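You operate a simulated robot arm through the tools that you are given. There is no shell and no other tool. Be economical: measure what you need, move in short steps, check, and stop when the job is done.

You run a simulated robot arm. Do the job below in one go: nothing can be reset, and whatever is moved stays where it is left.

JOB
Slide the grey corner guard along the sewing bench top until it stands next to the ship list card.
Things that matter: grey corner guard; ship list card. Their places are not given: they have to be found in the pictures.

It is judged by the outcome, as a careful person would: the job done as asked, and still so three seconds after it is handed in. It fails if anything else is knocked over, pushed out of place, dropped, spilled or broken.

ROBOT AND FRAMES
A 7-joint arm with a two-finger parallel gripper, fixed in place. Base frame: the origin is at the foot of the arm, x ahead of it, y to its left, z up; the work surface is at about z = 0. Readings come in m, degrees, newtons and seconds.
With the tool pointing down near the work surface it reaches from about 0.24 to 0.62 m from the base axis. Its first joint turns from -66.0 to 66.0 degrees. Payload 2.6 kg.
The TCP is the grasp point between the finger pads, 0.03 m short of the fingertips. In the tool frame z runs along the fingers and y along their closing line. The gripper opens to 0.094 m. The fingers are 0.028 m wide and 0.01 m thick; the gripper's body (0.05 by 0.096 m) begins 0.055 m behind the TCP.
Orientation is told as [roll, pitch, yaw] about the base's x, y, z axes, in that order, counted from this pose: with the fingers straight down and closing along the base's y, the tool's x points along the base's -x, its y along +y and its z along -z.

CONTROLS
- The arm moves only by the tool drive_tool. Its argument "increments" is a list of rows, each a list of 7 numbers: the finger opening in m, from 0 to 0.094, then the shift along the tool's x, y, z in units of 20 mm (1.0 is 20 mm), then the turn, a rotation vector about the tool's x, y, z in units of 5 degrees (1.0 is 5 degrees). In form: [[gripper, dx, dy, dz, ax, ay, az], ...]. A call has 1 to 10 rows; each row shifts and turns the commanded pose from where the row before left it, along the tool's axes as they then stand. A call with a number of a shift or a turn outside -1 to 1 is refused whole. Rows are played at 5 a second. More than 0.05 m and 8.6 degrees between two rows, or a gripper value outside its range, and nothing of the call is played. Where a pose cannot be reached the arm comes as near as it can. A force on the tool above 40 N (or 10 N above the force at the start of the call, whichever is more), or a blocked arm, ends the call early, and 0.2 s more pass. Each finger travels about 0.072 m/s and halts on what it meets, pressing with about 41 N; the grip force reading is that of the motor and also rises with nothing between the fingers. The clock runs only during rows and for 0.2 s after the last one: add rows that do not move to give the fingers time. It gives the time, the measured TCP pose, the force on the tool (base axes), the opening and the grip force at its end, in the units of the frame above (readings bear some noise).
- Cameras (640 x 400 px; columns grow to the right, rows downward): "scene" is fixed at [0.0359, 0.4336, 0.5653]; the picture's right is [-0.78, -0.63, 0.00], its down [-0.36, 0.44, -0.82] and it looks along [0.52, -0.64, -0.57] (base axes); focal length 332 px, centre (320, 200). "wrist" rides on the gripper at [-0.037, 0, -0.058] in the tool frame; the picture's right is [0.00, -1.00, 0.00], its down [0.97, 0.00, -0.24] and it looks along [0.24, 0.00, 0.97] (tool axes); focal length 218 px, centre (320, 200).
- grab_frame(camera): a new picture of that camera. No time passes.
- locate(camera, pixels): for up to 12 pixels [column, row] of the newest picture of that camera ("zoom" is the newest enlarged one), the place [x, y, z] in the base frame of the surface seen there, good to about 0.002 m. No time passes.
- enlarge(camera, box): a new picture of the part [left, top, right, bottom] of that camera's present view, enlarged. No time passes.
- finish_job(): hands the job in; it is judged then, once.

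Keep the steps short. Do not move on a guess: measure, check each grasp and each placing, and mend mistakes. In all there are 60 turns and 30 pictures (those below and enlarged ones count). Leave the gripper open and the arm clear of the work at the hand-in unless told otherwise, and finish with a single line.

The tools are called after "Request:" as a command line: name --pt "numbers of a row" for each row, then --argument value for the rest, lists and objects as JSON in quotes. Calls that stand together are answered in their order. drive_tool: Moves the arm, as the interface text tells. Its arguments: {"type":"object","properties":{"increments":{"type":"array","items":{"type":"array","items":{"type":"number"}}}},"required":["increments"]} The other tools are called the same way: grab_frame (camera) takes a picture; locate (camera, pixels) gives the place of the surface under pixels of a picture; enlarge (camera, box) takes an enlarged picture of a part of a camera's view; finish_job () hands the job in.

At the start:

```text
time: 0.0
tcp_pos: [0.2916, -0.2254, 0.1828]
ee_rot: [0.0, 0.0, 0.0]
wrist_force: [-0.3, 0.1, -0.7]
opening: 0.094
gripper_force: 0.0
```

scene: 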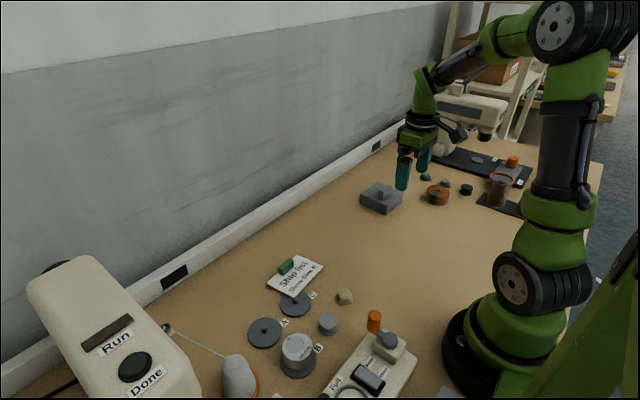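
wrist: 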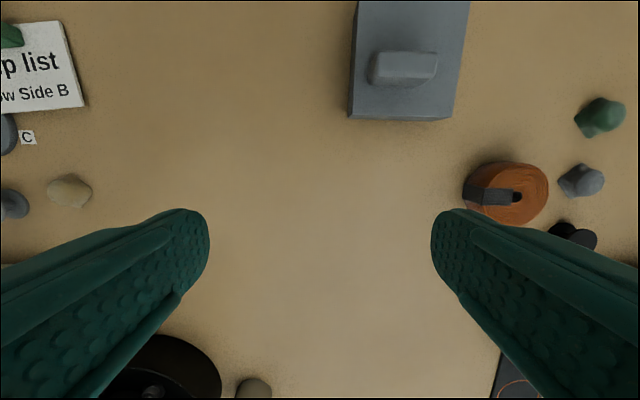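

I see a grey block with a handle at scene (380,198) and the ship list card at (295,276). I'll enlarge both to confirm what they are.

Request:
enlarge --camera "scene" --box '[240, 150, 480, 300]'

Request:
locate --camera "wrist" --pixels '[[350, 116], [450, 118], [358, 8], [468, 8], [375, 68], [435, 68], [405, 60], [82, 105], [64, 22], [5, 112], [68, 190], [400, 150]]'

Request:
locate --camera "scene" --pixels '[[295, 256], [324, 266], [297, 298], [267, 286], [360, 193], [384, 214], [402, 198], [381, 181], [381, 191], [286, 265], [345, 296], [296, 305]]'

```text
2.67 times, centred on (360, 225) of scene
```

zoom: 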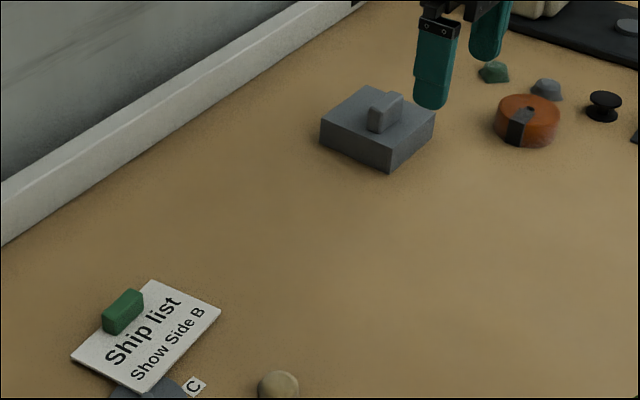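

```text
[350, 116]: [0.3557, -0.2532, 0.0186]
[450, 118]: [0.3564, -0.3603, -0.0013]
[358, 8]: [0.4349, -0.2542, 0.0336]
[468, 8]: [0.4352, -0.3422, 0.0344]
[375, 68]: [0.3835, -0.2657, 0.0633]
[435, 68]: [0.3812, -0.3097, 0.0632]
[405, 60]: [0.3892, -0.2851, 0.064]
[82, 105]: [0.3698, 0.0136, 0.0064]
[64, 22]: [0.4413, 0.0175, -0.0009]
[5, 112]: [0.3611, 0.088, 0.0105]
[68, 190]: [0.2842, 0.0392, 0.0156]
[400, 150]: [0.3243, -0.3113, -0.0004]
```

```text
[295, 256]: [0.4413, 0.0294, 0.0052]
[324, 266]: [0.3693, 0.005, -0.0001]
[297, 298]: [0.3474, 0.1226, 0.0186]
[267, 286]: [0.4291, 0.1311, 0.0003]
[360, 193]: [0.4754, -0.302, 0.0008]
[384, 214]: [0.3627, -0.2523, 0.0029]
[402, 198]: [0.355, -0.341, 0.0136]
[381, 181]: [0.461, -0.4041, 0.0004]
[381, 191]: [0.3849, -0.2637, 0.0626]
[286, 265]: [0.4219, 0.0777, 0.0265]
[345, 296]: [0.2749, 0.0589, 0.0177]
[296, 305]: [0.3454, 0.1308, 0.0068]
```

The grey block with a handle looks like the corner guard. I'll measure its outline, the handle and the card more exactly in the zoom.

Request:
locate --camera "zoom" --pixels '[[366, 89], [324, 124], [388, 148], [430, 110], [390, 167], [372, 110], [399, 98], [377, 130], [401, 118], [152, 282], [218, 312], [75, 356]]'

Request:
locate --camera "wrist" --pixels '[[372, 56], [370, 82], [434, 84], [436, 54], [404, 85], [354, 98], [446, 100], [60, 30], [66, 40], [78, 98], [40, 106], [355, 108]]'

```text
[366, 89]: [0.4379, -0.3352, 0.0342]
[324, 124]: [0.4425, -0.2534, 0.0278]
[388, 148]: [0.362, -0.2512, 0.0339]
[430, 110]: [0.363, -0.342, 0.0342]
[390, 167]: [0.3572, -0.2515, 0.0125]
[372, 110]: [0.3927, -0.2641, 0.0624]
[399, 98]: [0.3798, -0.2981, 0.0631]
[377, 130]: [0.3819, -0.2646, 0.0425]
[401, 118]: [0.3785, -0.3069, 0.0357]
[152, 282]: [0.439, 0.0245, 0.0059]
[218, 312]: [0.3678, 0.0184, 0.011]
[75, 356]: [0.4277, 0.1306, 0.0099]
```

```text
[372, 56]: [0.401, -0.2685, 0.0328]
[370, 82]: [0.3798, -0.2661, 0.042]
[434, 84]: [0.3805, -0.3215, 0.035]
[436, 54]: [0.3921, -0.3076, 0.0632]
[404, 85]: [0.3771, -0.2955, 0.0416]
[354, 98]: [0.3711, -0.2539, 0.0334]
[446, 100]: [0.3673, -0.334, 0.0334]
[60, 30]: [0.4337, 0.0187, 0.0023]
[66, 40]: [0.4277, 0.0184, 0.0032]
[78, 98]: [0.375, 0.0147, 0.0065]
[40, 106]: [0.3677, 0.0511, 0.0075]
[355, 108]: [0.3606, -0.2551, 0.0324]
```

Readings:
- **Guard:** x 0.357–0.445, y -0.342 to -0.252, top at z 0.034.
- **Handle:** centre (0.388, -0.287), about 0.046 long in y, top at z 0.063.
- **Card:** near edge at y ≈ 0.014.

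Next I'll move above the handle at the present height.

Request:
drive_tool --pt "0.094 -0.96 -0.62 0 0 0 0" --pt "0.094 -0.96 -0.62 0 0 0 0" --pt "0.094 -0.96 -0.62 0 0 0 0" --pt "0.094 -0.97 -0.61 0 0 0 0" --pt "0.094 -0.97 -0.61 0 0 0 0" --pt "0.08 0 0 0.9 0 0 0" --pt "0.08 0 0 0.9 0 0 0" --pt "0.08 0 0 0 0 0 0"

Request:
grab_frame --camera "wrist"

```text
time: 1.8
tcp_pos: [0.3878, -0.2875, 0.1444]
ee_rot: [0.1, 0.0, 0.1]
wrist_force: [0.1, 0.0, 0.0]
opening: 0.0801
gripper_force: 0.1
```

```text
26 pictures are left
```

wrist: 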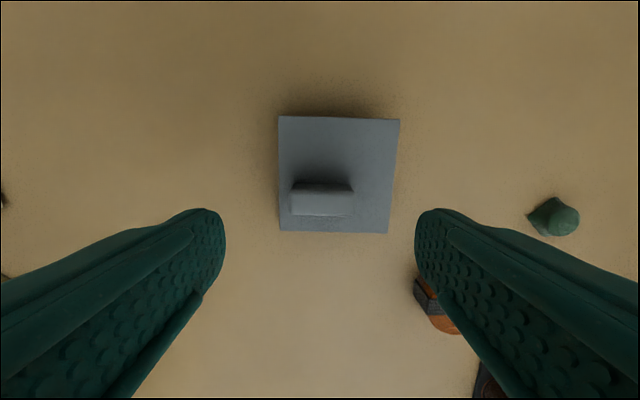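

The handle is centred in the view at (322,200). I'll check its place once more from here before going down.

Request:
locate --camera "wrist" --pixels '[[294, 195], [350, 195], [322, 188], [322, 211], [292, 205], [352, 205], [281, 120], [397, 122], [283, 228], [385, 230], [430, 310], [400, 240]]'

```text
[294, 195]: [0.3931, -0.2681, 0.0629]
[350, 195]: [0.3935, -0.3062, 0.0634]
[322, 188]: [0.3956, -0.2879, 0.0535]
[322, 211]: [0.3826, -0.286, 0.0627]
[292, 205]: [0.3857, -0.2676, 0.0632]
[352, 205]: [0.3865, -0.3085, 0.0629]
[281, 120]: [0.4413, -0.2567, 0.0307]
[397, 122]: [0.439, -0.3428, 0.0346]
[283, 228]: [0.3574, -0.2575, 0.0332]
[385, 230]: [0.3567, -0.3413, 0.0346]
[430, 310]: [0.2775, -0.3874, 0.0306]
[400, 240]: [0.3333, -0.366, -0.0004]
```

The handle centre is confirmed at (0.388, -0.288). I'll go down to z ≈ 0.069, which puts the tips at about 0.039, just above the guard's top, and then close.

Request:
drive_tool --pt "0.08 0 0 0.9 0 0 0" --pt "0.08 0 0 0.9 0 0 0" --pt "0.08 0 0 0.9 0 0 0" --pt "0.08 0 0 0.9 0 0 0" --pt "0.08 0 0 0.15 0 0 0" --pt "0.05 0 0 0 0 0 0" --pt "0.042 0 0 0 0 0 0" --pt "0.036 0 0 0 0 0 0" --pt "0.036 0 0 0 0 0 0"

Request:
enlarge --camera "scene" --box '[300, 110, 500, 235]'

```text
time: 3.8
tcp_pos: [0.3891, -0.2865, 0.0716]
ee_rot: [0.0, 0.0, 0.1]
wrist_force: [-0.5, -0.1, 0.5]
opening: 0.0452
gripper_force: 40.9
```

```text
3.20 times, centred on (400, 172) of scene
```

zoom: 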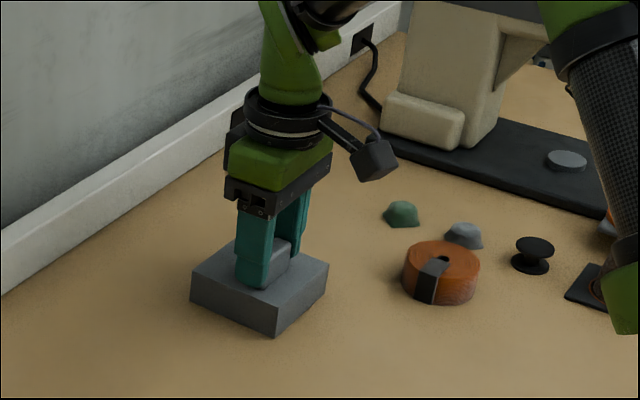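

The handle is held at opening 0.045 and 41 N. I'll start with a short slow slide along +y and watch the force.

Request:
drive_tool --pt "0.036 0 0.3 0 0 0 0" --pt "0.036 0 0.4 0 0 0 0" --pt "0.036 0 0.5 0 0 0 0" --pt "0.036 0 0.5 0 0 0 0" --pt "0.036 0 0.3 0 0 0 0"

Request:
grab_frame --camera "scene"

```text
time: 5.0
tcp_pos: [0.3894, -0.2451, 0.0723]
ee_rot: [0.1, -0.1, 0.0]
wrist_force: [-0.2, 0.1, 0.0]
opening: 0.0451
gripper_force: 41.1
```

```text
24 pictures are left
```

scene: 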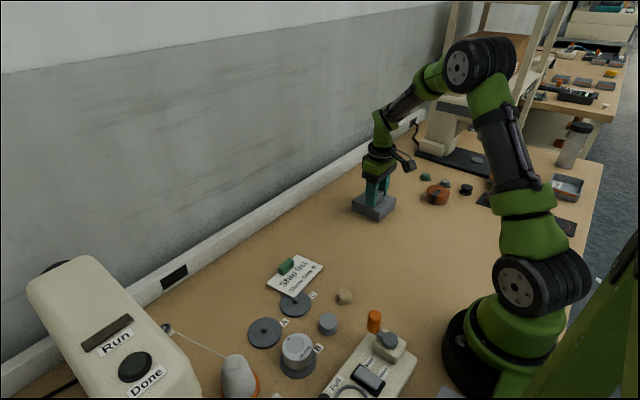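

The guard slid along with no notable force. I'll carry on another 0.16 m, which keeps it well short of the card.

Request:
drive_tool --pt "0.036 0 0.5 0 0 0 0" --pt "0.036 0 0.9 0 0 0 0" --pt "0.036 0 0.9 0 0 0 0" --pt "0.036 0 0.9 0 0 0 0" --pt "0.036 0 0.9 0 0 0 0" --pt "0.036 0 0.9 0 0 0 0" --pt "0.036 0 0.9 0 0 0 0" --pt "0.036 0 0.9 0 0 0 0" --pt "0.036 0 0.9 0 0 0 0" --pt "0.036 0 0.3 0 0 0 0"

Request:
enlarge --camera "scene" --box '[240, 200, 400, 300]'

```text
time: 7.2
tcp_pos: [0.3862, -0.0855, 0.0711]
ee_rot: [0.0, 0.0, -0.1]
wrist_force: [-0.5, 0.3, -0.2]
opening: 0.0453
gripper_force: 41.3
```

```text
4.00 times, centred on (320, 250) of scene
```

zoom: 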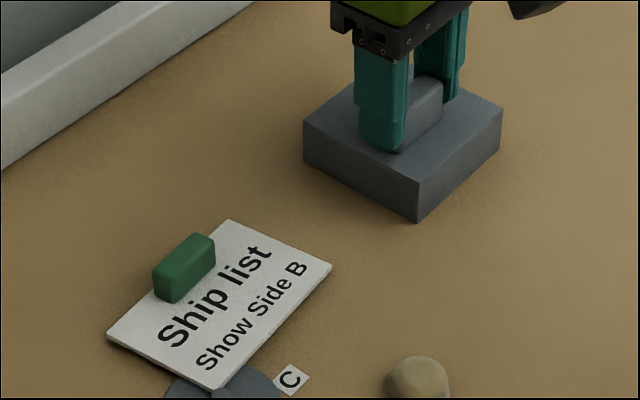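

Now I'll measure the remaining gap between the guard's front face and the card's edge.

Request:
locate --camera "zoom" --pixels '[[308, 130], [308, 160], [414, 185], [414, 214], [360, 190], [232, 223], [280, 246], [326, 267], [325, 272], [228, 226], [415, 225], [420, 212]]'

```text
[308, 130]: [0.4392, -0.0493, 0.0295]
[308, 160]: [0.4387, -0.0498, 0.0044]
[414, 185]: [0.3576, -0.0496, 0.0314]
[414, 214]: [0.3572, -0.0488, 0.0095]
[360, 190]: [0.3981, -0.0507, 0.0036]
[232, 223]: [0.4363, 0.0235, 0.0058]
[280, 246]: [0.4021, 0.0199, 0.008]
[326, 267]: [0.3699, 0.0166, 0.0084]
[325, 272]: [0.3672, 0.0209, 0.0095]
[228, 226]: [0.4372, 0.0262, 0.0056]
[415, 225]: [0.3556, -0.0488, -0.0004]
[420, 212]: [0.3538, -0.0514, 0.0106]
```

The front face is at y = -0.050 and the card's nearest edge at y ≈ 0.015. I'll slide 0.054 m more to leave a gap of about 1 cm.

Request:
drive_tool --pt "0.036 0 0.5 0 0 0 0" --pt "0.036 0 0.7 0 0 0 0" --pt "0.036 0 0.7 0 0 0 0" --pt "0.036 0 0.5 0 0 0 0" --pt "0.036 0 0.3 0 0 0 0" --pt "0.036 0 0 0 0 0 0"

Request:
enlarge --camera "scene" --box '[240, 200, 400, 300]'

Request:
locate --camera "zoom" --pixels '[[328, 235], [260, 200], [260, 215], [280, 246], [326, 267], [340, 265], [350, 255], [230, 224]]'

```text
time: 8.6
tcp_pos: [0.3887, -0.0314, 0.0725]
ee_rot: [0.0, -0.1, 0.0]
wrist_force: [-0.5, -0.7, -0.6]
opening: 0.0449
gripper_force: 40.6
```

```text
4.00 times, centred on (320, 250) of scene
```

zoom: 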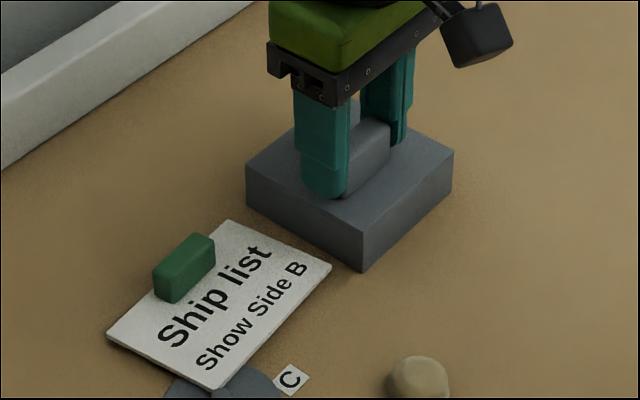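

```text
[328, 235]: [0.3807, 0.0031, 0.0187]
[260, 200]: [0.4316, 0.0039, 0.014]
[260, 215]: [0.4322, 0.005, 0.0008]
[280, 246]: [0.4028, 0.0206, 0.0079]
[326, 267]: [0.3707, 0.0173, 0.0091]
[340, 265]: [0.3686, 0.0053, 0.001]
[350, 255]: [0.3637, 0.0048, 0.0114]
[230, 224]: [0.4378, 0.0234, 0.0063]
```

The guard's face is at y ≈ 0.004 and the card's edge at about 0.016. They aren't touching, and the gap is about 1 cm. I'll release and go straight up.

Request:
drive_tool --pt "0.05 0 0 0 0 0 0" --pt "0.065 0 0 0 0 0 0" --pt "0.075 0 0 0 0 0 0" --pt "0.075 0 0 0 0 0 0" --pt "0.075 0 0 -0.6 0 0 0" --pt "0.075 0 0 -1 0 0 0" --pt "0.075 0 0 -1 0 0 0" --pt "0.094 0 0 -1 0 0 0" --pt "0.094 0 0 -1 0 0 0" --pt "0.094 0 0 -1 0 0 0"

Request:
drive_tool --pt "0.094 0 -0.9 -0.5 0 0 0" --pt "0.094 0 -0.9 0 0 0 0" --pt "0.094 0 -0.9 0 0 0 0" --pt "0.094 0 -0.9 0 0 0 0" --pt "0.094 0 -0.9 0 0 0 0" --pt "0.094 0 -0.9 0 0 0 0" --pt "0.094 0 0 0 0 0 0"

Request:
grab_frame --camera "scene"

Request:
enlarge --camera "scene" --box '[240, 200, 400, 300]'

Request:
locate --camera "zoom" --pixels '[[328, 235], [260, 200], [280, 246], [326, 267], [350, 255], [230, 224]]'

```text
time: 10.8
tcp_pos: [0.3879, -0.0304, 0.1835]
ee_rot: [0.0, -0.1, 0.0]
wrist_force: [0.3, -0.1, -0.4]
opening: 0.0939
gripper_force: 0.0
```

```text
time: 12.4
tcp_pos: [0.3888, -0.1412, 0.1945]
ee_rot: [0.0, -0.1, 0.0]
wrist_force: [-0.8, 0.1, -0.8]
opening: 0.0939
gripper_force: 0.1
```

```text
21 pictures are left
```

scene: 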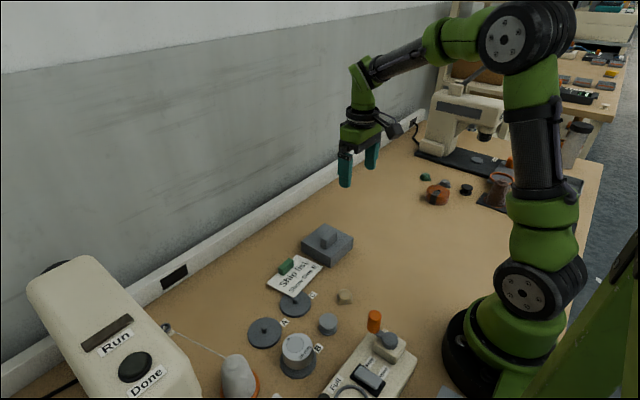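

```text
4.00 times, centred on (320, 250) of scene
```

zoom: 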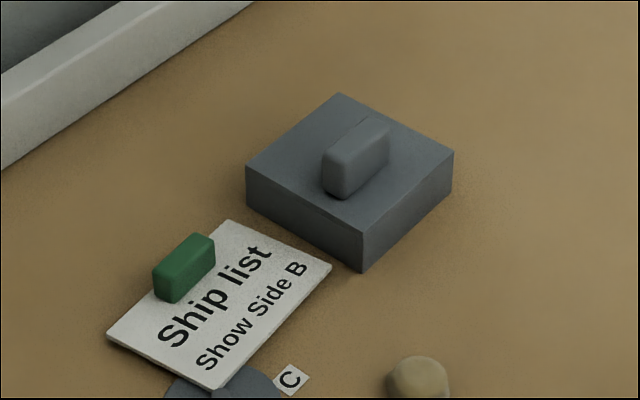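

```text
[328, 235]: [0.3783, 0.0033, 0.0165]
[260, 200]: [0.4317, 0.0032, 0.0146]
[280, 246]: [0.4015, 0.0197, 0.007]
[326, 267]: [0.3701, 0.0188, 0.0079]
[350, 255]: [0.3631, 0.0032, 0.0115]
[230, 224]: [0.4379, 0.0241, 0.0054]
```

The guard stands flat beside the card with a gap of about 1.3 cm. The card and everything else are where they were, and the gripper is open and clear, so I'm handing in.

Request:
finish_job

```text
The job is handed in.
```

The grey corner guard now stands next to the ship list card, about 1.3 cm from its edge, and nothing else was moved.
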